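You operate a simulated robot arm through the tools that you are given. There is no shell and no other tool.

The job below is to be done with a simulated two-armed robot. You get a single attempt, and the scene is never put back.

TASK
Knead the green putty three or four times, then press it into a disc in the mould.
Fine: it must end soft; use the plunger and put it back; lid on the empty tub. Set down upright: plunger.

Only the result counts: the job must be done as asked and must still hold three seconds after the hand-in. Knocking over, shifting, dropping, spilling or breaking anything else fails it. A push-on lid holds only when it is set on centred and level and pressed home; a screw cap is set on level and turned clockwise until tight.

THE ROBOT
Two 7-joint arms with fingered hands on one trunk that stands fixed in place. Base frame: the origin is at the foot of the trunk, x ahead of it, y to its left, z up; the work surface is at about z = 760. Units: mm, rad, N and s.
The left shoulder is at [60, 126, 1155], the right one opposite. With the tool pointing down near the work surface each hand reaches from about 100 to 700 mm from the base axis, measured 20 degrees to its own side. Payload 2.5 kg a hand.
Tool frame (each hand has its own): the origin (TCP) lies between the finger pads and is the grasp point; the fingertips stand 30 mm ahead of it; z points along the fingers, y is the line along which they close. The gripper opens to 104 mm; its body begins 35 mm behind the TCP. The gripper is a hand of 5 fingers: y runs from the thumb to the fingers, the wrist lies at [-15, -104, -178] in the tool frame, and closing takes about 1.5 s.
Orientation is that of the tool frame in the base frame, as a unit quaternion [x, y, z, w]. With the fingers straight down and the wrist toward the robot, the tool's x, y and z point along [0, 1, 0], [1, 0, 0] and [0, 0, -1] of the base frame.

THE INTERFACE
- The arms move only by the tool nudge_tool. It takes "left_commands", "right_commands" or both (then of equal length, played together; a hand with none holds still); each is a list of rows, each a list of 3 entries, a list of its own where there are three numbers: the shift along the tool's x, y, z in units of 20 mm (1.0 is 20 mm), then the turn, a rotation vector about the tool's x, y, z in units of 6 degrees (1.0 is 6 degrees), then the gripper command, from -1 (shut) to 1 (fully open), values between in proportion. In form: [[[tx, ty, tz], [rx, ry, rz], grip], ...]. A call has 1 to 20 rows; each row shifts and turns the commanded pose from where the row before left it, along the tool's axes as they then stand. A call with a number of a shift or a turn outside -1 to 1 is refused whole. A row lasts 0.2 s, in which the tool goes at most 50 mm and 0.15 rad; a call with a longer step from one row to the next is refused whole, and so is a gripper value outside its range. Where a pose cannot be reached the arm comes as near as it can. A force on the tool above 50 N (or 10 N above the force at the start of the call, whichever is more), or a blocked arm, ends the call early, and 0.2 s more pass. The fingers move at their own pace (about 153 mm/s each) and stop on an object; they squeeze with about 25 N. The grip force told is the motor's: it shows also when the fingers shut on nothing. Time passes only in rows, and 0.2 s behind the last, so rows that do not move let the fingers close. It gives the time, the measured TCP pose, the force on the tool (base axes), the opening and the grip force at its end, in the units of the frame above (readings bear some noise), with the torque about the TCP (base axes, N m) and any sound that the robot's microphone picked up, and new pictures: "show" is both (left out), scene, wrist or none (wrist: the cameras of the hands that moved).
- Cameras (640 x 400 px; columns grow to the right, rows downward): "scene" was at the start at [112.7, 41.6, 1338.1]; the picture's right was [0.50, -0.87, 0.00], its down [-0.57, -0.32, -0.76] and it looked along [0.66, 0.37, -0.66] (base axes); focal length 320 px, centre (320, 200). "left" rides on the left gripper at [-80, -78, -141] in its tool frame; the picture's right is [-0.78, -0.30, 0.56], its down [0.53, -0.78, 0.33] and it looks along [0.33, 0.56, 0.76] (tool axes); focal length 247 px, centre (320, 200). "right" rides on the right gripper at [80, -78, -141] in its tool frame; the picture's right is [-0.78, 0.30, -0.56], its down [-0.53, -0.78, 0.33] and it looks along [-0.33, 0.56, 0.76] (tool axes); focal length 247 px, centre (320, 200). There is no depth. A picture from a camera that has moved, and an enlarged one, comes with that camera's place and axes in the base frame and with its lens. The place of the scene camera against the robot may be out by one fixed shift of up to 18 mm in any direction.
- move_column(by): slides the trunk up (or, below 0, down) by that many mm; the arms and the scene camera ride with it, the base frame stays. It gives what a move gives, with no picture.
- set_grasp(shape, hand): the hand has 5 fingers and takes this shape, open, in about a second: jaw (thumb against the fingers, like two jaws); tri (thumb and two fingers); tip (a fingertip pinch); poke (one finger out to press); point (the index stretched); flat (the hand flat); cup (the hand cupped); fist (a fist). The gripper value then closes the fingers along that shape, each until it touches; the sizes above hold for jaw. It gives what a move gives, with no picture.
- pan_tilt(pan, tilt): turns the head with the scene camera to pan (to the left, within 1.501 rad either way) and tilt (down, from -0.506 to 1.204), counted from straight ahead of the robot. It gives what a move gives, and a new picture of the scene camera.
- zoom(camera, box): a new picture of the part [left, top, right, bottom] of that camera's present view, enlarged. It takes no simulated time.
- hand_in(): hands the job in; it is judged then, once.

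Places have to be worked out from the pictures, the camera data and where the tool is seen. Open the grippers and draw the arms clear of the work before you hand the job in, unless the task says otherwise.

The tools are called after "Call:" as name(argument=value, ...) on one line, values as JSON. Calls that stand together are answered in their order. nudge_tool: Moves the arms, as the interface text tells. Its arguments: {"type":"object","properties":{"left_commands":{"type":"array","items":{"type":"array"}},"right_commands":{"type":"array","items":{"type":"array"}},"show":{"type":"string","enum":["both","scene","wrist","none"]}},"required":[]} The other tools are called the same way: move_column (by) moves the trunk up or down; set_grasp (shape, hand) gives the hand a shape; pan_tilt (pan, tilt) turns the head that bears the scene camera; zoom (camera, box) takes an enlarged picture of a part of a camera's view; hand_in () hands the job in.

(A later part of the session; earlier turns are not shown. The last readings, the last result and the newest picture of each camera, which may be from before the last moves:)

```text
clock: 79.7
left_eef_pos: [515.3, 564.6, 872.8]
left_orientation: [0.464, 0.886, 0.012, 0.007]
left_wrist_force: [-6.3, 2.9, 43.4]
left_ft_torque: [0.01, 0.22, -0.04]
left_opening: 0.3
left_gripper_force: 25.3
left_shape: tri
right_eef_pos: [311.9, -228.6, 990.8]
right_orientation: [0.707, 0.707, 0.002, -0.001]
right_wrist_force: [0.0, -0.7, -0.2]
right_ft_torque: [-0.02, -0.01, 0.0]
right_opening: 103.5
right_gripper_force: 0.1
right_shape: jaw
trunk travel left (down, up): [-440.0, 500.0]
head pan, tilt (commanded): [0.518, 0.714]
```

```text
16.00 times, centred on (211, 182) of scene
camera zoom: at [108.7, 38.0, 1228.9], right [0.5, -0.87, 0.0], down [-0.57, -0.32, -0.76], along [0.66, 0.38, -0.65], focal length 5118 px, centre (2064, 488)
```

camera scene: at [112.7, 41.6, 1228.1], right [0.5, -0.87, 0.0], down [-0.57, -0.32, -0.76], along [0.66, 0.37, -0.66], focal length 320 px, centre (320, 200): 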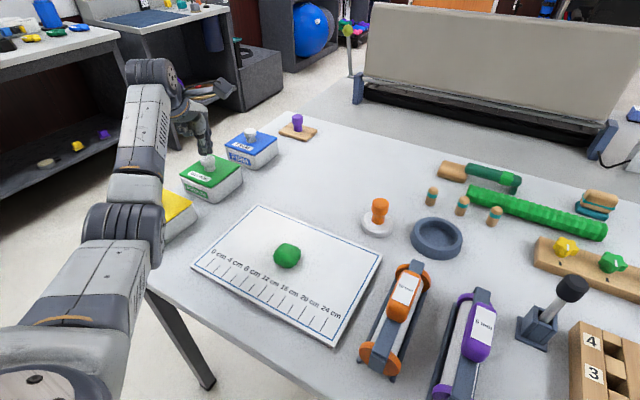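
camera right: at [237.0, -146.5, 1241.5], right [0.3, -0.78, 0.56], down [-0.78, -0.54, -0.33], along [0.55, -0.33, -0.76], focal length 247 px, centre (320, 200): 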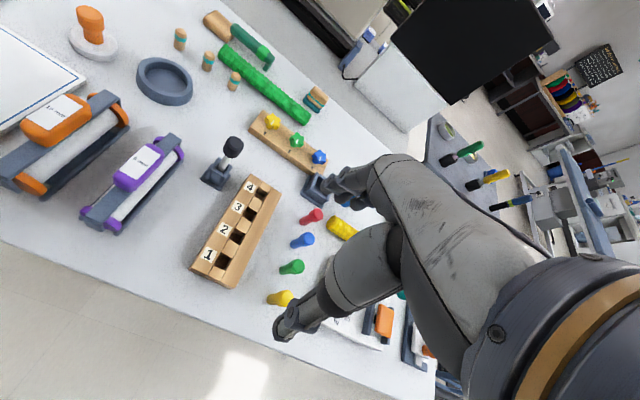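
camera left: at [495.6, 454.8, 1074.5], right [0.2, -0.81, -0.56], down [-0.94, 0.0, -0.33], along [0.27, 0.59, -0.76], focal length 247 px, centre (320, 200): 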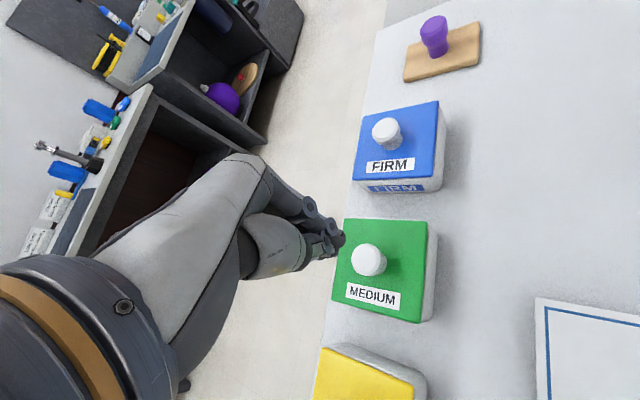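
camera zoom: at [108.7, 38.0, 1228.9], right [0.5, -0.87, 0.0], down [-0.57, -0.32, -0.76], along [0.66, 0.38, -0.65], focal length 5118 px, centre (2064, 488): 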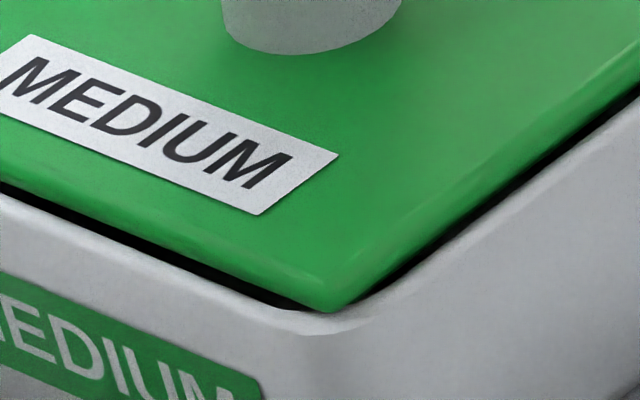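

43 N and it doesn't budge, so it is resting solidly on something. I back off and raise the trunk to look at both lids from a steeper angle, which separates height from sideways offset.

Call:
nudge_tool(left_commands=[[[0, 0, -0.3], [0, 0, 0], -1], [[0, 0, -0.4], [0, 0, 0], -1], [[0, 0, -0.8], [0, 0, 0], -1], [[0, 0, -1], [0, 0, 0], -1], [[0, 0, -1], [0, 0, 0], -1], [[0, 0, 0], [0, 0, 0], -1]], show="none")

Call:
move_column(by=300)

Call:
pan_tilt(pan=0.75, tilt=0.8)

```text
clock: 81.1
left_eef_pos: [515.5, 565.4, 928.4]
left_orientation: [0.465, 0.885, -0.001, 0.0]
left_wrist_force: [0.6, -0.8, 0.1]
left_ft_torque: [0.03, 0.02, -0.01]
left_opening: 0.0
left_gripper_force: 25.3
left_shape: tri
right_eef_pos: [315.3, -226.6, 990.1]
right_orientation: [0.707, 0.707, -0.001, 0.0]
right_wrist_force: [0.6, 0.7, -0.6]
right_ft_torque: [-0.01, -0.05, 0.01]
right_opening: 103.5
right_gripper_force: 0.0
right_shape: jaw
trunk travel left (down, up): [-440.0, 500.0]
head pan, tilt (commanded): [0.518, 0.714]
```

```text
clock: 84.1
left_eef_pos: [514.9, 566.2, 1228.7]
left_orientation: [0.465, 0.885, 0.0, 0.0]
left_wrist_force: [0.3, 0.8, -0.6]
left_ft_torque: [-0.02, -0.02, 0.02]
left_opening: 0.0
left_gripper_force: 25.0
left_shape: tri
right_eef_pos: [314.8, -225.3, 1290.5]
right_orientation: [0.707, 0.707, 0.0, -0.001]
right_wrist_force: [-0.6, -0.7, -0.1]
right_ft_torque: [0.0, 0.05, -0.01]
right_opening: 103.7
right_gripper_force: 0.1
right_shape: jaw
trunk travel left (down, up): [-740.0, 200.0]
head pan, tilt (commanded): [0.518, 0.714]
```

```text
clock: 84.9
left_eef_pos: [515.0, 564.8, 1227.9]
left_orientation: [0.465, 0.885, 0.0, 0.0]
left_wrist_force: [-0.8, 0.4, 0.1]
left_ft_torque: [0.0, 0.0, 0.03]
left_opening: 0.1
left_gripper_force: 25.1
left_shape: tri
right_eef_pos: [315.3, -226.1, 1290.2]
right_orientation: [0.707, 0.707, -0.001, -0.001]
right_wrist_force: [-1.5, 0.3, 0.4]
right_ft_torque: [0.03, 0.01, -0.01]
right_opening: 103.6
right_gripper_force: 0.1
right_shape: jaw
trunk travel left (down, up): [-740.0, 200.0]
head pan, tilt (commanded): [0.75, 0.799]
camera scene: at [98.5, 54.8, 1521.1], right [0.68, -0.73, 0.0], down [-0.52, -0.49, -0.7], along [0.51, 0.48, -0.72], focal length 320 px, centre (320, 200)
```

scene: 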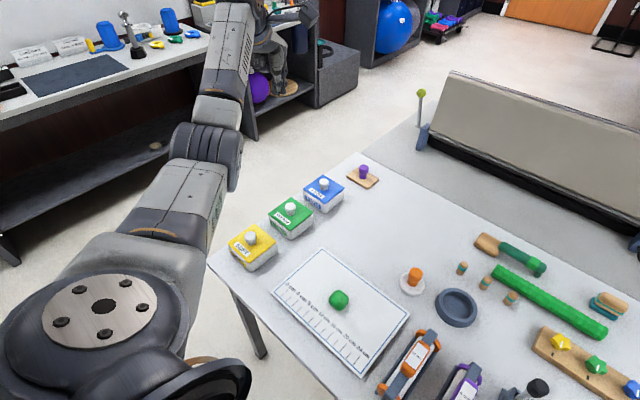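

Now all three tubs are in clear view from a steeper angle. I zoom in on SOFT, MEDIUM and FIRM at the same magnification.

Call:
zoom(camera="scene", box=[260, 190, 320, 240])

Call:
zoom(camera="scene", box=[295, 168, 355, 218])

Call:
zoom(camera="scene", box=[222, 220, 282, 270])

Call:
zoom(camera="left", box=[280, 130, 480, 300])

```text
8.00 times, centred on (290, 215) of scene
camera zoom: at [98.5, 54.8, 1521.1], right [0.68, -0.73, 0.0], down [-0.52, -0.49, -0.7], along [0.51, 0.48, -0.72], focal length 2559 px, centre (560, 80)
```

zoom: 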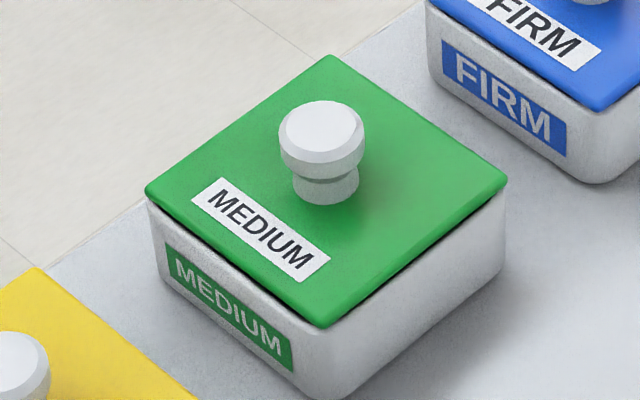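

```text
8.00 times, centred on (325, 193) of scene
camera zoom: at [98.5, 54.8, 1521.1], right [0.68, -0.73, 0.0], down [-0.52, -0.49, -0.7], along [0.51, 0.48, -0.72], focal length 2559 px, centre (280, 256)
```

zoom: 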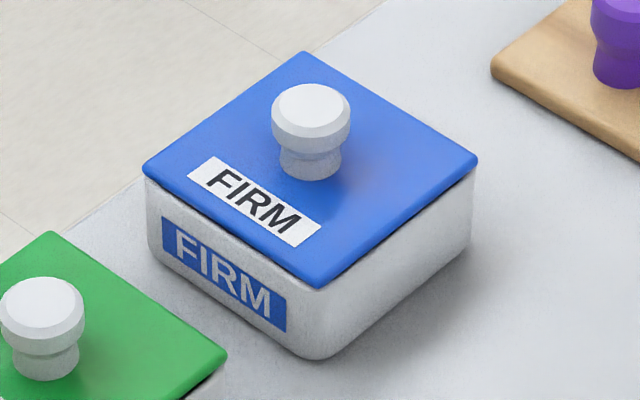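

```text
8.00 times, centred on (252, 245) of scene
camera zoom: at [98.5, 54.8, 1521.1], right [0.68, -0.73, 0.0], down [-0.52, -0.49, -0.7], along [0.51, 0.48, -0.72], focal length 2559 px, centre (864, -160)
```

zoom: 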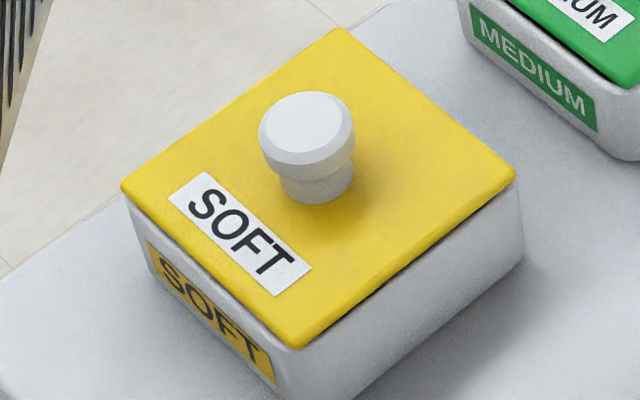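

```text
2.35 times, centred on (380, 215) of left
camera zoom: at [497.3, 455.6, 1369.6], right [0.2, -0.81, -0.56], down [-0.94, 0.0, -0.33], along [0.27, 0.59, -0.76], focal length 581 px, centre (179, 165)
```

zoom: 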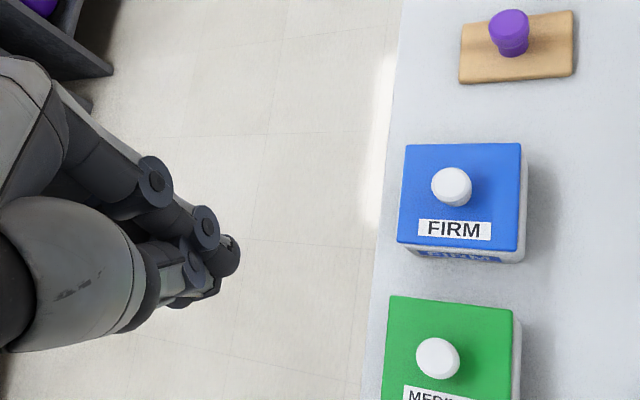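

All three look alike from here. I zoom further on the front corner of each to compare seams.

Call:
zoom(camera="scene", box=[275, 215, 305, 240])

Call:
zoom(camera="scene", box=[310, 188, 340, 213])

Call:
zoom(camera="scene", box=[235, 248, 265, 273])

Call:
zoom(camera="scene", box=[295, 200, 325, 225])

Call:
zoom(camera="scene", box=[325, 173, 355, 198])

```text
16.00 times, centred on (290, 228) of scene
camera zoom: at [98.5, 54.8, 1521.1], right [0.68, -0.73, 0.0], down [-0.52, -0.49, -0.7], along [0.51, 0.48, -0.72], focal length 5118 px, centre (800, -240)
```

zoom: 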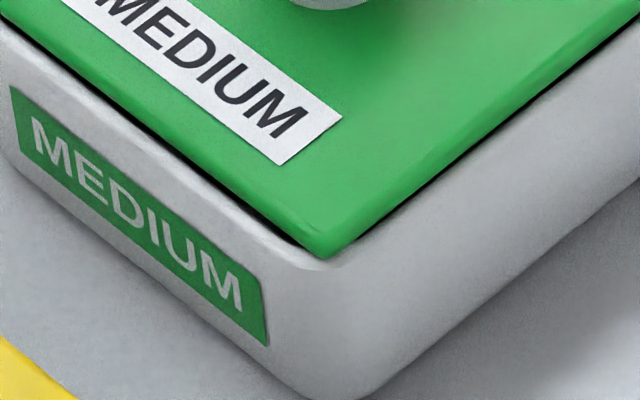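

```text
16.00 times, centred on (325, 200) of scene
camera zoom: at [98.5, 54.8, 1521.1], right [0.68, -0.73, 0.0], down [-0.52, -0.49, -0.7], along [0.51, 0.48, -0.72], focal length 5118 px, centre (240, 192)
```

zoom: 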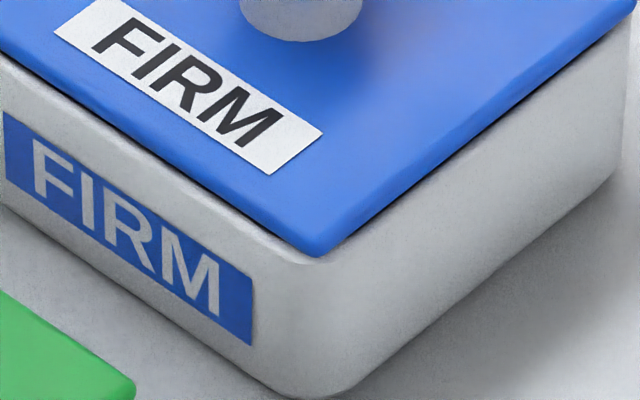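

```text
16.00 times, centred on (250, 260) of scene
camera zoom: at [98.5, 54.8, 1521.1], right [0.68, -0.73, 0.0], down [-0.52, -0.49, -0.7], along [0.51, 0.48, -0.72], focal length 5118 px, centre (1440, -768)
```

zoom: 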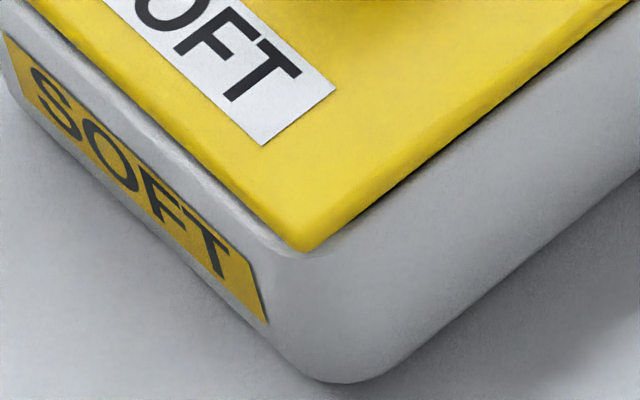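

```text
16.00 times, centred on (310, 212) of scene
camera zoom: at [98.5, 54.8, 1521.1], right [0.68, -0.73, 0.0], down [-0.52, -0.49, -0.7], along [0.51, 0.48, -0.72], focal length 5118 px, centre (480, 0)
```

zoom: 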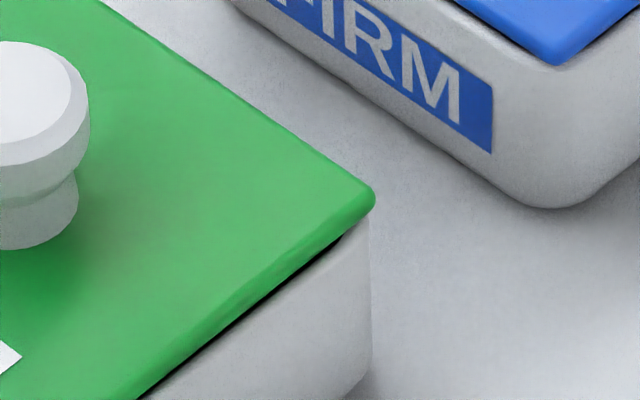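

```text
16.00 times, centred on (340, 186) of scene
camera zoom: at [98.5, 54.8, 1521.1], right [0.68, -0.73, 0.0], down [-0.52, -0.49, -0.7], along [0.51, 0.48, -0.72], focal length 5118 px, centre (0, 432)
```

zoom: 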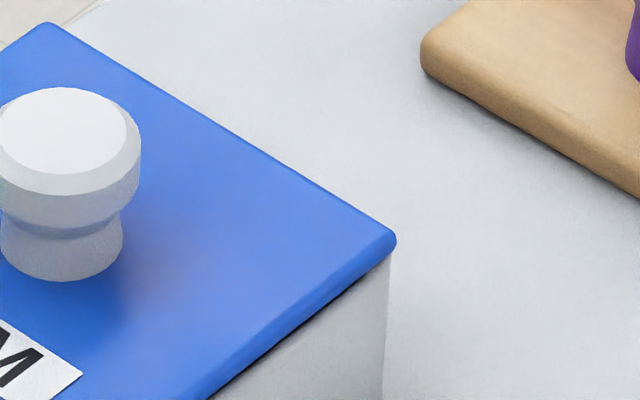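

The three lids are evenly spaced (SOFT 364.6, MEDIUM 514.6, FIRM 662.9 in x; y within 1 mm), and MEDIUM is no higher than the others, so it is centred within about 1 mm and home after the 43 N press. I leave it, lower the trunk to its original height, and turn to the putty.

Call:
move_column(by=-190)

Call:
nudge_tool(left_commands=[[[-0.6, -0.6, 0], [0, 0, 0.6], -1], [[-0.8, -0.6, 0], [0, 0, 0.6], -1], [[-0.9, -0.6, 0], [0, 0, 0.6], -1], [[-0.9, -0.5, 0], [0, 0, 0.6], -1], [[-0.9, -0.5, 0], [0, 0, 0.6], -1], [[-1, -0.4, 0], [0, 0, 0.6], -1], [[-1, -0.3, 0], [0, 0, 0.6], -1], [[-1, -0.3, 0], [0, 0, 0.6], -1], [[-1, -0.2, 0], [0, 0, 0.6], -1], [[-1, -0.2, 0], [0, 0, 0.4], -1], [[-1, -0.2, 0], [0, 0, 0], -1], [[-1, -0.2, 0], [0, 0, 0], -1], [[-1, -0.2, 0], [0, 0, 0], -1], [[-1, 0, 0], [0, 0, 0], -1]], show="none")

Call:
set_grasp(shape="jaw", hand="left")

Call:
pan_tilt(pan=0.35, tilt=0.8)

Call:
nudge_tool(left_commands=[[[0, 0, 0], [0, 0, 0], 1]], show="wrist")

```text
clock: 87.0
left_eef_pos: [514.5, 564.8, 1037.7]
left_orientation: [0.465, 0.885, 0.001, 0.0]
left_wrist_force: [0.5, -0.4, 0.8]
left_ft_torque: [0.02, -0.01, 0.02]
left_opening: 0.1
left_gripper_force: 24.6
left_shape: tri
right_eef_pos: [316.2, -225.8, 1099.4]
right_orientation: [0.707, 0.707, -0.001, -0.001]
right_wrist_force: [0.4, 0.2, -0.3]
right_ft_torque: [-0.01, 0.01, -0.03]
right_opening: 103.7
right_gripper_force: 0.1
right_shape: jaw
trunk travel left (down, up): [-550.0, 390.0]
head pan, tilt (commanded): [0.75, 0.799]
```

```text
clock: 90.0
left_eef_pos: [478.4, 282.8, 1038.2]
left_orientation: [0.708, 0.706, 0.0, 0.0]
left_wrist_force: [-0.8, 0.5, 0.2]
left_ft_torque: [-0.03, 0.0, 0.0]
left_opening: 0.0
left_gripper_force: 24.6
left_shape: tri
right_eef_pos: [316.2, -224.9, 1099.6]
right_orientation: [0.707, 0.707, -0.001, 0.0]
right_wrist_force: [-0.4, 0.2, 0.2]
right_ft_torque: [0.0, -0.01, 0.01]
right_opening: 103.7
right_gripper_force: 0.0
right_shape: jaw
trunk travel left (down, up): [-550.0, 390.0]
head pan, tilt (commanded): [0.75, 0.799]
```

```text
clock: 90.8
left_eef_pos: [479.5, 283.0, 1039.6]
left_orientation: [0.708, 0.706, 0.0, 0.0]
left_wrist_force: [0.0, -0.2, -0.1]
left_ft_torque: [0.02, 0.02, 0.01]
left_opening: 103.7
left_gripper_force: 0.0
left_shape: jaw
right_eef_pos: [315.0, -225.5, 1099.2]
right_orientation: [0.707, 0.707, -0.001, -0.001]
right_wrist_force: [0.2, 0.3, -0.3]
right_ft_torque: [0.01, -0.03, 0.01]
right_opening: 103.9
right_gripper_force: 0.0
right_shape: jaw
trunk travel left (down, up): [-550.0, 390.0]
head pan, tilt (commanded): [0.75, 0.799]
```

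```text
clock: 91.7
left_eef_pos: [479.3, 283.3, 1038.6]
left_orientation: [0.708, 0.706, 0.0, -0.001]
left_wrist_force: [-0.1, 0.2, -0.3]
left_ft_torque: [-0.03, 0.0, 0.01]
left_opening: 103.8
left_gripper_force: 0.1
left_shape: jaw
right_eef_pos: [315.4, -226.8, 1099.0]
right_orientation: [0.707, 0.707, -0.001, -0.001]
right_wrist_force: [0.0, -0.5, -0.3]
right_ft_torque: [0.0, 0.0, 0.02]
right_opening: 103.9
right_gripper_force: 0.1
right_shape: jaw
trunk travel left (down, up): [-550.0, 390.0]
head pan, tilt (commanded): [0.351, 0.799]
camera scene: at [115.1, 27.6, 1331.1], right [0.34, -0.94, 0.0], down [-0.67, -0.25, -0.7], along [0.65, 0.24, -0.72], focal length 320 px, centre (320, 200)
```

scene: 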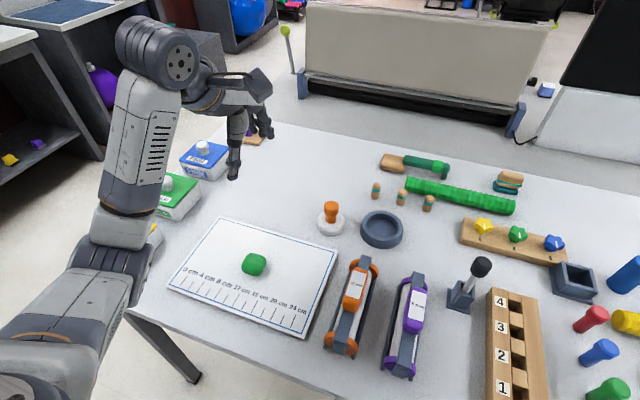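

```text
clock: 92.1
left_eef_pos: [478.6, 282.0, 1039.5]
left_orientation: [0.708, 0.706, -0.001, 0.0]
left_wrist_force: [0.8, 0.9, -0.3]
left_ft_torque: [-0.01, 0.03, 0.01]
left_opening: 103.8
left_gripper_force: 0.0
left_shape: jaw
right_eef_pos: [315.0, -226.4, 1099.9]
right_orientation: [0.707, 0.707, -0.001, 0.0]
right_wrist_force: [-0.4, -0.5, 0.6]
right_ft_torque: [-0.02, 0.01, 0.01]
right_opening: 103.6
right_gripper_force: 0.0
right_shape: jaw
trunk travel left (down, up): [-550.0, 390.0]
head pan, tilt (commanded): [0.351, 0.799]
camera left: at [402.2, 203.6, 1180.1], right [-0.3, -0.78, -0.56], down [-0.78, 0.54, -0.33], along [0.56, 0.33, -0.76], focal length 247 px, centre (320, 200)
```

left: 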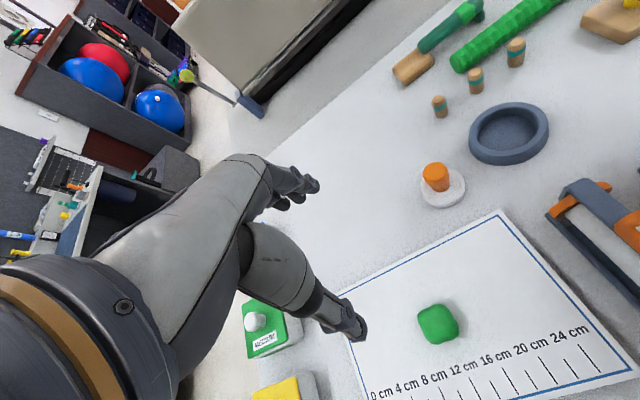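

The lid is still on. From here the wrist camera sees the putty, plunger and mould; I zoom in to locate each.

Call:
zoom(camera="left", box=[410, 90, 560, 215])

Call:
zoom(camera="left", box=[380, 270, 500, 370])

Call:
zoom(camera="scene", box=[300, 190, 420, 260])

Call:
zoom(camera="scene", box=[160, 220, 340, 330])

```text
3.20 times, centred on (485, 152) of left
camera zoom: at [402.2, 203.6, 1180.1], right [-0.3, -0.78, -0.56], down [-0.78, 0.54, -0.33], along [0.56, 0.33, -0.76], focal length 790 px, centre (-208, 352)
```

zoom: 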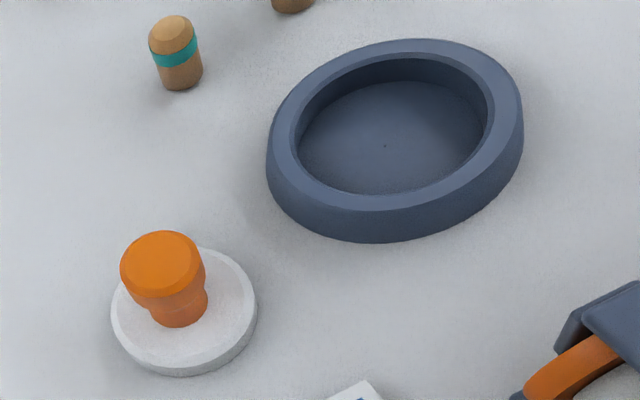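

```text
4.00 times, centred on (440, 320) of left
camera zoom: at [402.2, 203.6, 1180.1], right [-0.3, -0.78, -0.56], down [-0.78, 0.54, -0.33], along [0.56, 0.33, -0.76], focal length 988 px, centre (-160, -280)
```

zoom: 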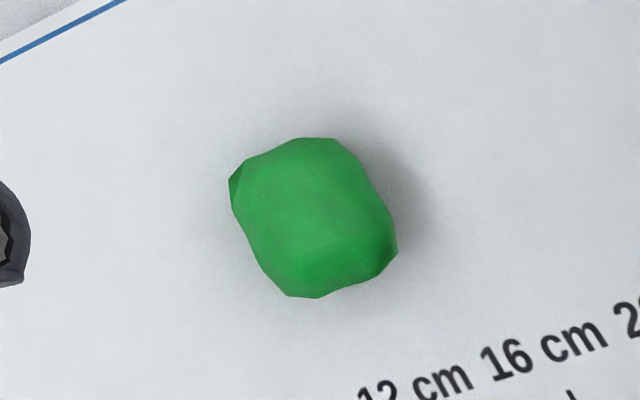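

```text
5.33 times, centred on (360, 225) of scene
camera zoom: at [115.2, 27.5, 1331.1], right [0.34, -0.94, 0.0], down [-0.67, -0.25, -0.7], along [0.65, 0.24, -0.72], focal length 1706 px, centre (107, 67)
```

zoom: 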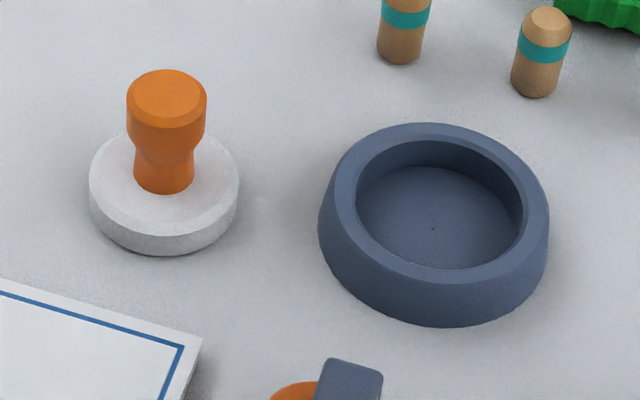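

```text
3.56 times, centred on (250, 275) of scene
camera zoom: at [115.2, 27.5, 1331.1], right [0.34, -0.94, 0.0], down [-0.67, -0.25, -0.7], along [0.65, 0.24, -0.72], focal length 1137 px, centre (569, -67)
```

zoom: 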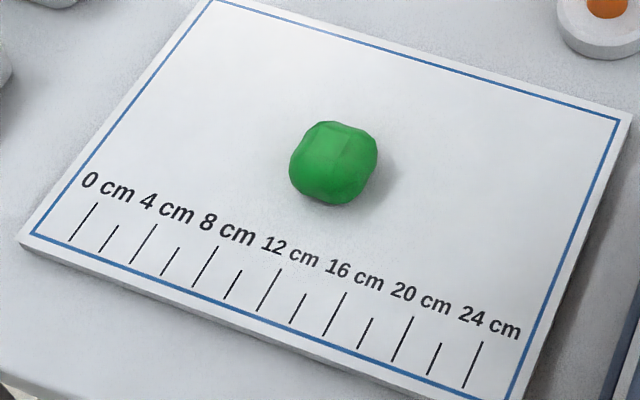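

Putty at about (410.5, 280), roughly 48 mm across; mould centre near (603, 55.5); plunger at (582.5, 170) with its top near z 827. I move the left hand above the putty.

Call:
nudge_tool(left_commands=[[[0, -0.34, 0.9], [0, 0, 0], 1], [[0, -0.34, 0.9], [0, 0, 0], 1], [[0, -0.34, 0.9], [0, 0, 0], 1], [[0, -0.34, 0.9], [0, 0, 0], 1], [[0, -0.34, 0.9], [0, 0, 0], 1], [[0, -0.34, 0.9], [0, 0, 0], 1], [[0, -0.34, 0.9], [0, 0, 0], 1], [[0, -0.34, 0.9], [0, 0, 0], 1], [[0, -0.34, 0.9], [0, 0, 0], 1], [[0, -0.34, 0.9], [0, 0, 0], 1], [[0, 0, 0], [0, 0, 0], 1]])

Call:
zoom(camera="left", box=[260, 170, 480, 350])

Call:
zoom(camera="scene", box=[180, 180, 320, 310])

```text
clock: 94.5
left_eef_pos: [410.8, 282.8, 859.0]
left_orientation: [0.708, 0.706, 0.001, 0.0]
left_wrist_force: [-0.4, 0.0, 0.7]
left_ft_torque: [0.01, 0.0, 0.02]
left_opening: 103.7
left_gripper_force: 0.1
left_shape: jaw
right_eef_pos: [315.4, -225.3, 1100.9]
right_orientation: [0.707, 0.707, 0.0, -0.001]
right_wrist_force: [-0.9, -0.5, 0.0]
right_ft_torque: [0.02, 0.01, 0.01]
right_opening: 103.7
right_gripper_force: 0.0
right_shape: jaw
trunk travel left (down, up): [-550.0, 390.0]
head pan, tilt (commanded): [0.351, 0.799]
camera scene: at [115.1, 27.5, 1331.1], right [0.34, -0.94, 0.0], down [-0.67, -0.25, -0.7], along [0.65, 0.24, -0.72], focal length 320 px, centre (320, 200)
camera left: at [333.9, 203.3, 999.2], right [-0.3, -0.78, -0.56], down [-0.78, 0.54, -0.33], along [0.56, 0.33, -0.76], focal length 247 px, centre (320, 200)
```

scene: 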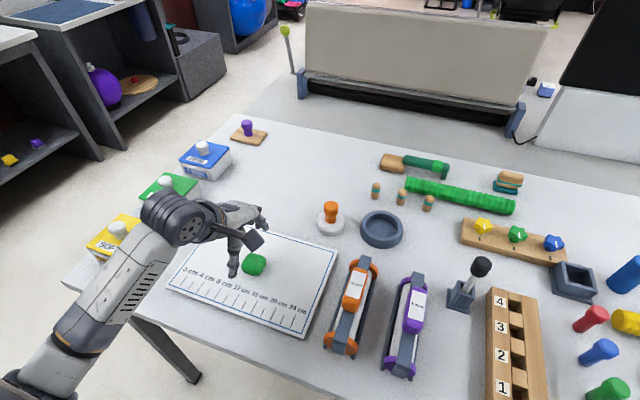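
left: 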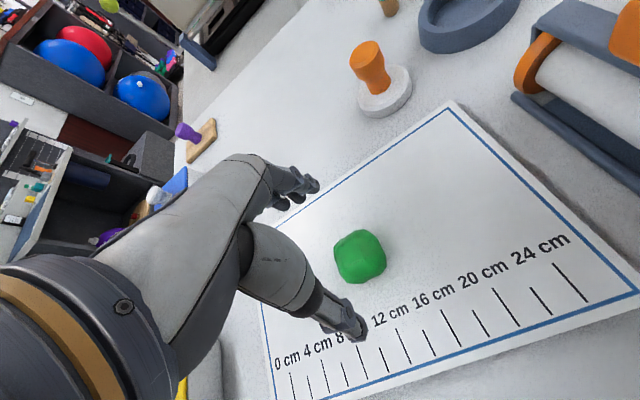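

```text
2.22 times, centred on (370, 260) of left
camera zoom: at [333.9, 203.3, 999.2], right [-0.3, -0.78, -0.56], down [-0.78, 0.54, -0.33], along [0.56, 0.33, -0.76], focal length 549 px, centre (209, 67)
```

zoom: 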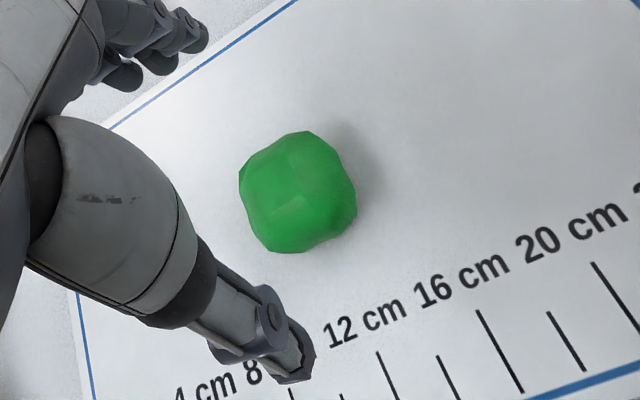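

```text
3.08 times, centred on (250, 245) of scene
camera zoom: at [115.1, 27.5, 1331.1], right [0.34, -0.94, 0.0], down [-0.67, -0.25, -0.7], along [0.65, 0.24, -0.72], focal length 984 px, centre (535, 62)
```

zoom: 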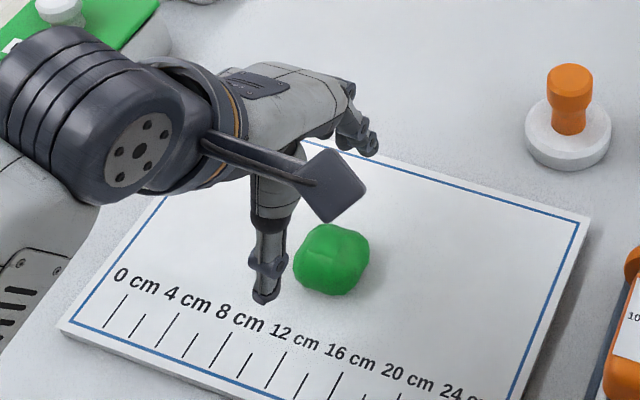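

The hand is centred over the putty within 3 mm. I shift slightly and lower until the fingers straddle it, just above the mat.

Call:
nudge_tool(left_commands=[[[-0.14, 0, 0.5], [0, 0, 0], 1], [[0, 0, 0.8], [0, 0, 0], 1], [[0, 0, 0.8], [0, 0, 0], 1], [[0, 0, 0.6], [0, 0, 0], 1], [[0, 0, 0.2], [0, 0, 0], 1], [[0, 0, 0], [0, 0, 0], 1]])

Call:
zoom(camera="scene", box=[180, 180, 320, 310])

```text
clock: 95.9
left_eef_pos: [410.2, 280.2, 801.1]
left_orientation: [0.708, 0.706, 0.002, 0.001]
left_wrist_force: [-1.6, -0.4, 8.5]
left_ft_torque: [0.09, -0.54, 0.0]
left_opening: 103.1
left_gripper_force: 0.0
left_shape: jaw
right_eef_pos: [315.4, -226.6, 1100.4]
right_orientation: [0.707, 0.707, -0.001, 0.0]
right_wrist_force: [-0.3, 0.2, 0.5]
right_ft_torque: [-0.03, -0.03, 0.01]
right_opening: 103.7
right_gripper_force: 0.1
right_shape: jaw
trunk travel left (down, up): [-550.0, 390.0]
head pan, tilt (commanded): [0.351, 0.799]
camera scene: at [114.3, 27.1, 1331.3], right [0.34, -0.94, 0.0], down [-0.67, -0.25, -0.7], along [0.66, 0.24, -0.72], focal length 320 px, centre (320, 200)
camera left: at [333.6, 200.0, 942.4], right [-0.3, -0.77, -0.56], down [-0.77, 0.54, -0.34], along [0.56, 0.33, -0.76], focal length 247 px, centre (320, 200)
```

scene: 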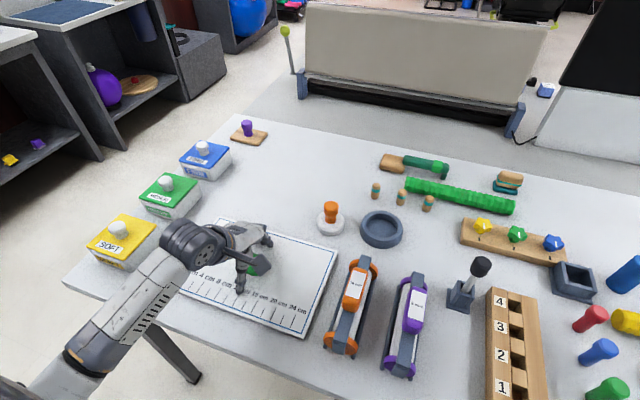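
left: 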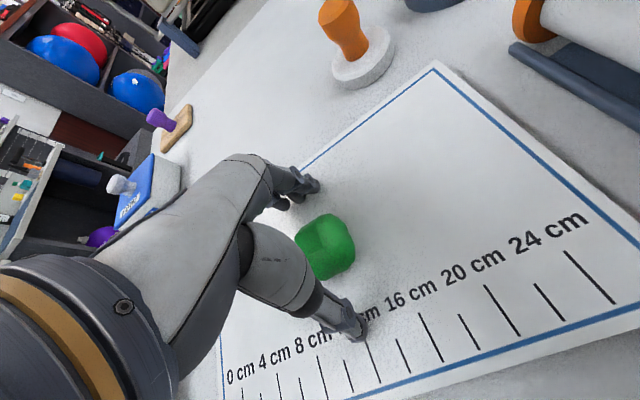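

```text
3.08 times, centred on (250, 245) of scene
camera zoom: at [114.3, 27.1, 1331.3], right [0.34, -0.94, 0.0], down [-0.67, -0.25, -0.7], along [0.66, 0.24, -0.72], focal length 984 px, centre (535, 62)
```

zoom: 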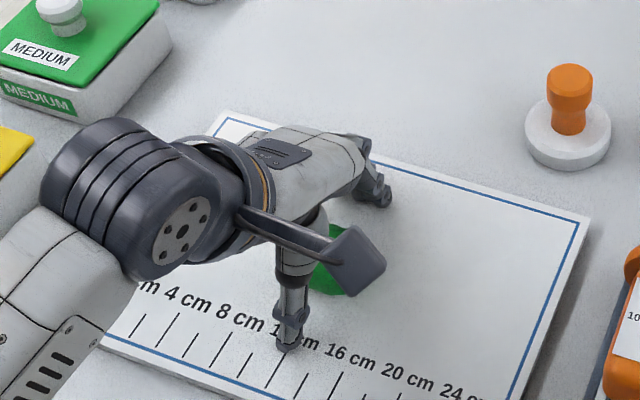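

The fingertips on the far side touch the mat (8.5 N) at z 801, so I raise about 5 mm before squeezing.

Call:
nudge_tool(left_commands=[[[0, 0, -0.2], [0, 0, 0], 1], [[0, 0, -0.15], [0, 0, 0], 1], [[0, 0, 0], [0, 0, 0], 1]], show="none")

```text
clock: 96.7
left_eef_pos: [411.0, 280.1, 807.3]
left_orientation: [0.708, 0.707, -0.001, -0.001]
left_wrist_force: [0.0, -0.2, 0.3]
left_ft_torque: [-0.01, 0.0, -0.01]
left_opening: 103.6
left_gripper_force: 0.1
left_shape: jaw
right_eef_pos: [314.6, -226.2, 1099.2]
right_orientation: [0.708, 0.707, -0.001, 0.0]
right_wrist_force: [0.8, 0.3, 0.8]
right_ft_torque: [-0.01, 0.01, -0.02]
right_opening: 103.7
right_gripper_force: 0.0
right_shape: jaw
trunk travel left (down, up): [-550.0, 390.0]
head pan, tilt (commanded): [0.351, 0.799]
```

Free again at z 807. I make the first squeeze and see how the putty responds.

Call:
nudge_tool(left_commands=[[[0, 0, 0], [0, 0, 0], 0.2], [[0, 0, 0], [0, 0, 0], -0.1], [[0, 0, 0], [0, 0, 0], -0.4], [[0, 0, 0], [0, 0, 0], -1], [[0, 0, 0], [0, 0, 0], -1], [[0, 0, 0], [0, 0, 0], -1], [[0, 0, 0], [0, 0, 0], -1]], show="wrist")

Call:
zoom(camera="left", box=[220, 150, 420, 350])

Call:
zoom(camera="scene", box=[200, 200, 300, 300])

```text
clock: 98.3
left_eef_pos: [411.2, 279.2, 807.3]
left_orientation: [0.708, 0.706, -0.001, 0.001]
left_wrist_force: [-1.0, -0.2, 0.1]
left_ft_torque: [0.03, -0.01, 0.02]
left_opening: 37.9
left_gripper_force: 25.1
left_shape: jaw
right_eef_pos: [314.7, -226.0, 1098.8]
right_orientation: [0.707, 0.707, -0.001, -0.001]
right_wrist_force: [0.4, -0.1, 0.5]
right_ft_torque: [-0.04, 0.02, -0.01]
right_opening: 103.6
right_gripper_force: 0.0
right_shape: jaw
trunk travel left (down, up): [-550.0, 390.0]
head pan, tilt (commanded): [0.351, 0.799]
camera left: at [334.1, 200.6, 948.6], right [-0.3, -0.78, -0.56], down [-0.78, 0.54, -0.33], along [0.56, 0.33, -0.76], focal length 247 px, centre (320, 200)
```

left: 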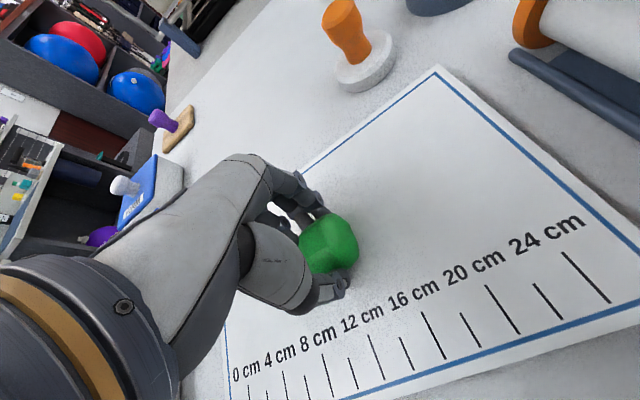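

```text
2.00 times, centred on (320, 250) of left
camera zoom: at [334.1, 200.6, 948.6], right [-0.3, -0.78, -0.56], down [-0.78, 0.54, -0.33], along [0.56, 0.33, -0.76], focal length 494 px, centre (320, 100)
```

zoom: 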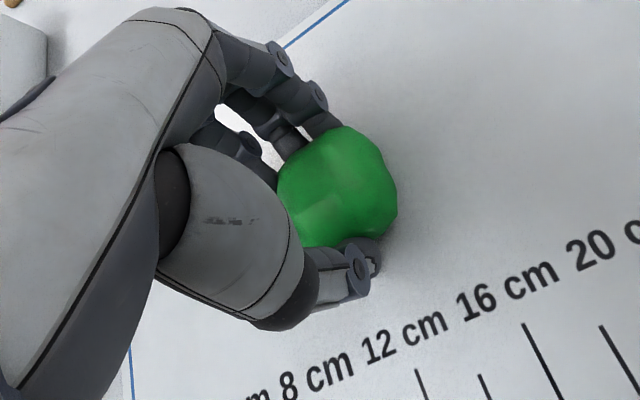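

```text
4.00 times, centred on (250, 250) of scene
camera zoom: at [115.1, 27.6, 1331.1], right [0.34, -0.94, 0.0], down [-0.67, -0.25, -0.7], along [0.65, 0.24, -0.72], focal length 1280 px, centre (600, 0)
```

zoom: 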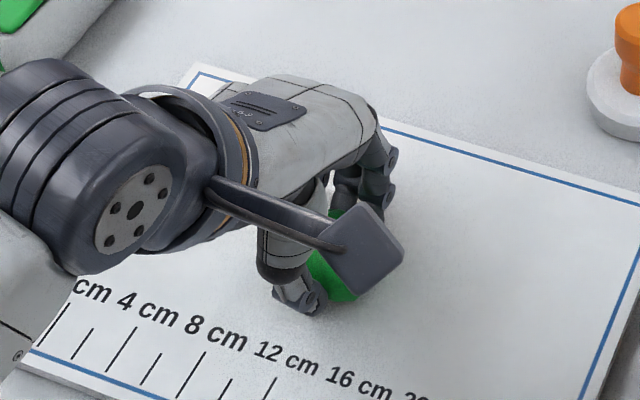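

The first squeeze took the putty to 38 mm at 25 N. I open to release it and look at its shape.

Call:
nudge_tool(left_commands=[[[0, 0, 0], [0, 0, 0], 0], [[0, 0, 0], [0, 0, 0], 0.5], [[0, 0, 0], [0, 0, 0], 0.6], [[0, 0, 0], [0, 0, 0], 0.6], [[0, 0, 0], [0, 0, 0], 0.6]], show="wrist")

Call:
zoom(camera="left", box=[220, 150, 420, 350])

```text
clock: 99.5
left_eef_pos: [410.7, 280.4, 807.2]
left_orientation: [0.708, 0.706, 0.0, 0.0]
left_wrist_force: [-0.4, 0.3, -0.5]
left_ft_torque: [0.02, -0.03, 0.0]
left_opening: 82.9
left_gripper_force: 0.1
left_shape: jaw
right_eef_pos: [315.5, -226.0, 1099.0]
right_orientation: [0.707, 0.707, -0.001, -0.001]
right_wrist_force: [0.5, -1.1, 0.4]
right_ft_torque: [-0.01, -0.02, 0.02]
right_opening: 103.7
right_gripper_force: 0.1
right_shape: jaw
trunk travel left (down, up): [-550.0, 390.0]
head pan, tilt (commanded): [0.351, 0.799]
camera left: at [334.1, 200.6, 948.6], right [-0.3, -0.78, -0.56], down [-0.78, 0.54, -0.33], along [0.56, 0.33, -0.76], focal length 247 px, centre (320, 200)
```

left: 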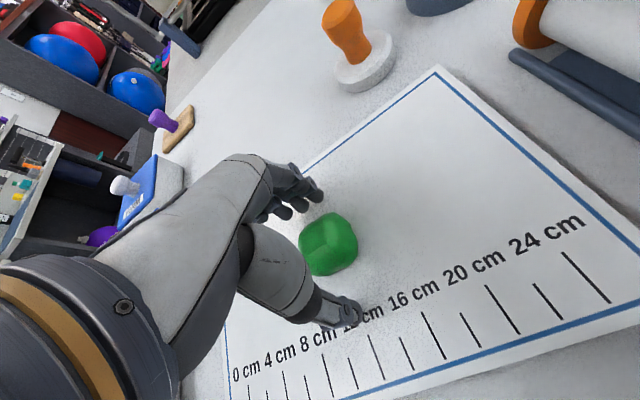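

```text
2.00 times, centred on (320, 250) of left
camera zoom: at [334.1, 200.6, 948.6], right [-0.3, -0.78, -0.56], down [-0.78, 0.54, -0.33], along [0.56, 0.33, -0.76], focal length 494 px, centre (320, 100)
```

zoom: 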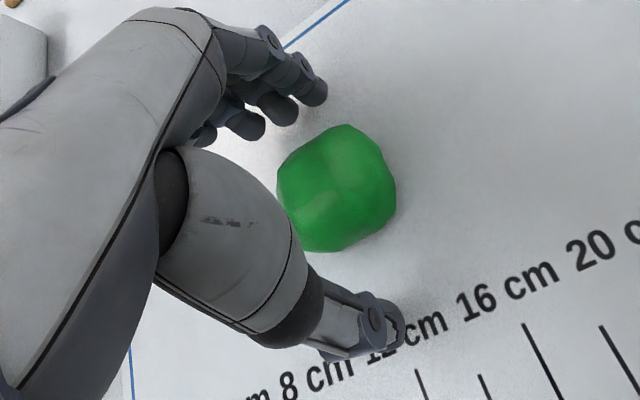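

The putty kept a slight flattening. Second squeeze now.

Call:
nudge_tool(left_commands=[[[0, 0, 0], [0, 0, 0], 0], [[0, 0, 0], [0, 0, 0], -1], [[0, 0, 0], [0, 0, 0], -1], [[0, 0, 0], [0, 0, 0], -1], [[0, 0, 0], [0, 0, 0], -1], [[0, 0, 0], [0, 0, 0], -1], [[0, 0, 0], [0, 0, 0], -1]], show="none")

Call:
zoom(camera="left", box=[220, 150, 420, 350])

Call:
nudge_tool(left_commands=[[[0, 0, 0], [0, 0, 0], 0], [[0, 0, 0], [0, 0, 0], 0.5], [[0, 0, 0], [0, 0, 0], 0.6], [[0, 0, 0], [0, 0, 0], 0.6], [[0, 0, 0], [0, 0, 0], 0.6]], show="none")

Call:
zoom(camera="left", box=[220, 150, 420, 350])

```text
clock: 101.1
left_eef_pos: [411.0, 279.7, 807.2]
left_orientation: [0.708, 0.706, -0.001, 0.0]
left_wrist_force: [-0.8, 0.3, -0.8]
left_ft_torque: [0.06, -0.03, 0.01]
left_opening: 36.8
left_gripper_force: 25.1
left_shape: jaw
right_eef_pos: [315.3, -226.4, 1099.6]
right_orientation: [0.707, 0.707, -0.001, -0.001]
right_wrist_force: [-0.7, 0.3, -0.2]
right_ft_torque: [0.0, -0.02, -0.01]
right_opening: 103.6
right_gripper_force: 0.0
right_shape: jaw
trunk travel left (down, up): [-550.0, 390.0]
head pan, tilt (commanded): [0.351, 0.799]
```

```text
2.00 times, centred on (320, 250) of left
camera zoom: at [334.1, 200.6, 948.6], right [-0.3, -0.78, -0.56], down [-0.78, 0.54, -0.33], along [0.56, 0.33, -0.76], focal length 494 px, centre (320, 100)
```

zoom: 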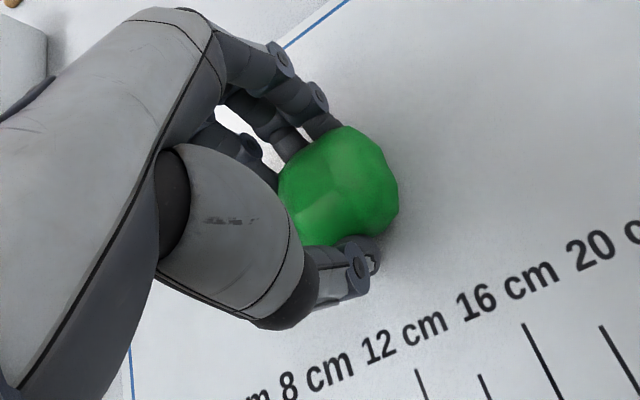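

```text
clock: 102.3
left_eef_pos: [411.0, 281.3, 807.9]
left_orientation: [0.708, 0.706, 0.0, 0.0]
left_wrist_force: [0.5, -0.9, 0.1]
left_ft_torque: [0.01, -0.01, -0.01]
left_opening: 82.7
left_gripper_force: 0.1
left_shape: jaw
right_eef_pos: [315.0, -227.1, 1099.6]
right_orientation: [0.708, 0.707, 0.0, -0.001]
right_wrist_force: [0.8, 0.0, -0.7]
right_ft_torque: [0.01, -0.02, 0.0]
right_opening: 104.0
right_gripper_force: 0.0
right_shape: jaw
trunk travel left (down, up): [-550.0, 390.0]
head pan, tilt (commanded): [0.351, 0.799]
```

```text
2.00 times, centred on (320, 250) of left
camera zoom: at [334.1, 200.6, 948.6], right [-0.3, -0.78, -0.56], down [-0.78, 0.54, -0.33], along [0.56, 0.33, -0.76], focal length 494 px, centre (320, 100)
```

zoom: 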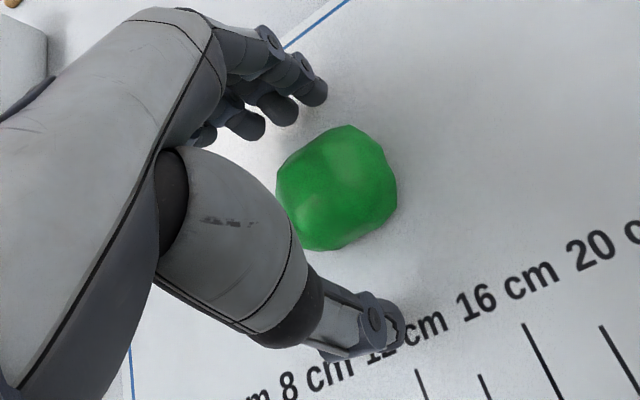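

The second squeeze went to 36.8 mm, so it is softening. Third squeeze now.

Call:
nudge_tool(left_commands=[[[0, 0, 0], [0, 0, 0], 0], [[0, 0, 0], [0, 0, 0], -1], [[0, 0, 0], [0, 0, 0], -1], [[0, 0, 0], [0, 0, 0], -1], [[0, 0, 0], [0, 0, 0], -1], [[0, 0, 0], [0, 0, 0], -1], [[0, 0, 0], [0, 0, 0], -1]], show="none")

Call:
zoom(camera="left", box=[220, 150, 420, 350])

Call:
nudge_tool(left_commands=[[[0, 0, 0], [0, 0, 0], 0], [[0, 0, 0], [0, 0, 0], 0.5], [[0, 0, 0], [0, 0, 0], 0.6], [[0, 0, 0], [0, 0, 0], 0.6], [[0, 0, 0], [0, 0, 0], 0.6]], show="scene")

Call:
zoom(camera="left", box=[220, 150, 420, 350])

```text
clock: 103.9
left_eef_pos: [410.0, 279.9, 806.8]
left_orientation: [0.709, 0.705, 0.0, 0.0]
left_wrist_force: [-0.7, -0.5, -0.6]
left_ft_torque: [-0.02, 0.02, 0.03]
left_opening: 35.2
left_gripper_force: 25.0
left_shape: jaw
right_eef_pos: [314.3, -225.5, 1100.1]
right_orientation: [0.707, 0.708, 0.0, 0.0]
right_wrist_force: [0.2, -0.2, 0.7]
right_ft_torque: [0.0, -0.01, 0.0]
right_opening: 103.6
right_gripper_force: 0.1
right_shape: jaw
trunk travel left (down, up): [-550.0, 390.0]
head pan, tilt (commanded): [0.351, 0.799]
```

```text
2.00 times, centred on (320, 250) of left
camera zoom: at [334.1, 200.6, 948.6], right [-0.3, -0.78, -0.56], down [-0.78, 0.54, -0.33], along [0.56, 0.33, -0.76], focal length 494 px, centre (320, 100)
```

zoom: 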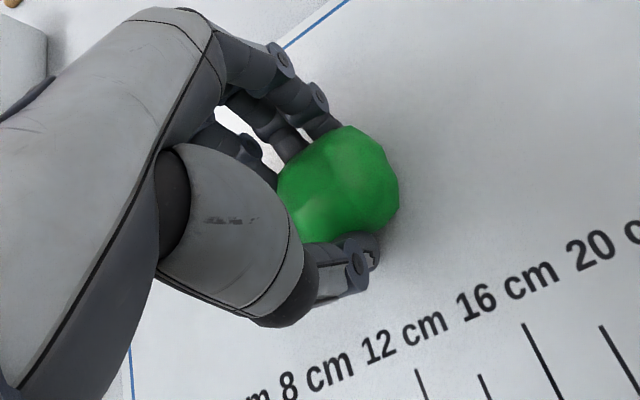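

```text
clock: 105.1
left_eef_pos: [411.1, 279.8, 808.7]
left_orientation: [0.708, 0.706, 0.0, 0.0]
left_wrist_force: [0.1, -0.2, 0.2]
left_ft_torque: [-0.02, 0.01, -0.04]
left_opening: 83.2
left_gripper_force: 0.0
left_shape: jaw
right_eef_pos: [315.5, -225.2, 1099.0]
right_orientation: [0.708, 0.707, -0.001, -0.001]
right_wrist_force: [0.1, 0.1, 0.4]
right_ft_torque: [-0.02, 0.01, 0.0]
right_opening: 103.6
right_gripper_force: 0.0
right_shape: jaw
trunk travel left (down, up): [-550.0, 390.0]
head pan, tilt (commanded): [0.351, 0.799]
camera scene: at [115.2, 27.5, 1331.1], right [0.34, -0.94, 0.0], down [-0.67, -0.25, -0.7], along [0.65, 0.24, -0.72], focal length 320 px, centre (320, 200)
```

scene: 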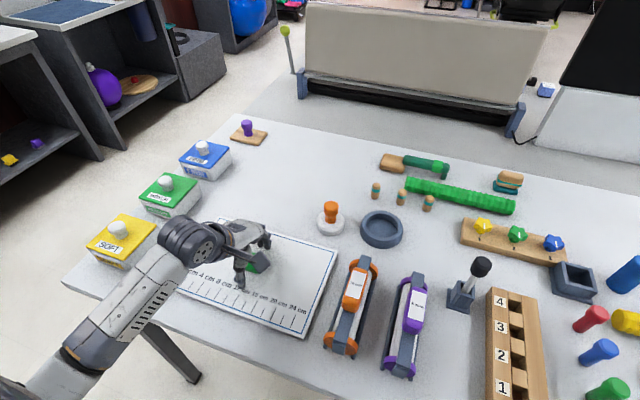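

```text
2.00 times, centred on (320, 250) of left
camera zoom: at [334.1, 200.6, 948.6], right [-0.3, -0.78, -0.56], down [-0.78, 0.54, -0.33], along [0.56, 0.33, -0.76], focal length 494 px, centre (320, 100)
```

zoom: 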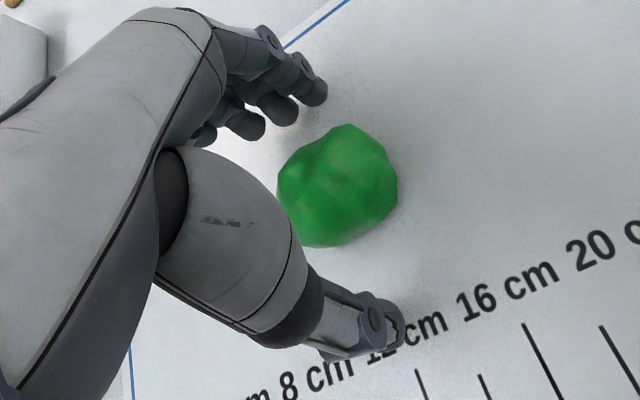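

Openings at 25 N went 37.9, 36.8, 35.2 mm: three kneads done and clearly softer. I raise 5 mm and make the fourth squeeze, which also picks the putty up to carry it to the mould.

Call:
nudge_tool(left_commands=[[[0, 0, -0.25], [0, 0, 0], 0.6], [[0, 0, 0], [0, 0, 0], 0], [[0, 0, 0], [0, 0, 0], -1], [[0, 0, 0], [0, 0, 0], -1], [[0, 0, 0], [0, 0, 0], -1], [[0, 0, 0], [0, 0, 0], -1], [[0, 0, -0.2], [0, 0, 0], -1], [[0, 0, -0.4], [0, 0, 0], -1], [[0, 0, -0.6], [0, 0, 0], -1], [[0, 0, 0], [0, 0, 0], -1]], show="scene")

Call:
zoom(camera="left", box=[220, 150, 420, 350])

Call:
zoom(camera="scene", box=[200, 190, 300, 290])

```text
clock: 107.3
left_eef_pos: [411.2, 279.8, 837.6]
left_orientation: [0.708, 0.706, -0.001, 0.0]
left_wrist_force: [0.4, 0.0, -0.6]
left_ft_torque: [0.0, -0.02, 0.0]
left_opening: 33.2
left_gripper_force: 25.1
left_shape: jaw
right_eef_pos: [314.8, -226.8, 1099.8]
right_orientation: [0.708, 0.706, 0.0, -0.001]
right_wrist_force: [-1.0, 0.4, 0.0]
right_ft_torque: [-0.04, 0.01, -0.02]
right_opening: 103.6
right_gripper_force: 0.0
right_shape: jaw
trunk travel left (down, up): [-550.0, 390.0]
head pan, tilt (commanded): [0.351, 0.799]
camera scene: at [115.2, 27.6, 1331.1], right [0.34, -0.94, 0.0], down [-0.67, -0.25, -0.7], along [0.65, 0.24, -0.72], focal length 320 px, centre (320, 200)
```

scene: 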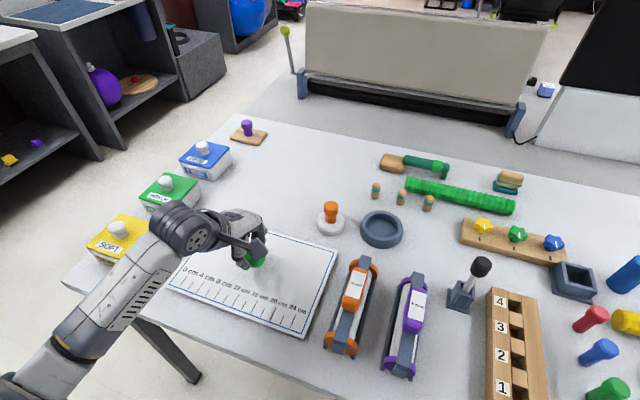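

```text
2.00 times, centred on (320, 250) of left
camera zoom: at [334.1, 200.8, 978.0], right [-0.3, -0.78, -0.56], down [-0.78, 0.54, -0.33], along [0.56, 0.33, -0.76], focal length 494 px, centre (320, 100)
```

zoom: 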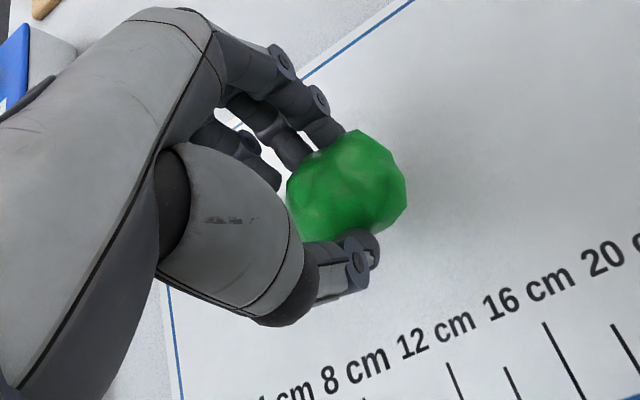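

```text
4.00 times, centred on (250, 240) of scene
camera zoom: at [115.2, 27.6, 1331.1], right [0.34, -0.94, 0.0], down [-0.67, -0.25, -0.7], along [0.65, 0.24, -0.72], focal length 1280 px, centre (600, 40)
```

zoom: 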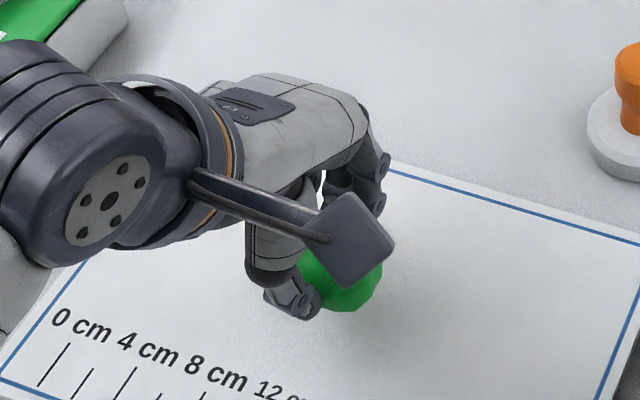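

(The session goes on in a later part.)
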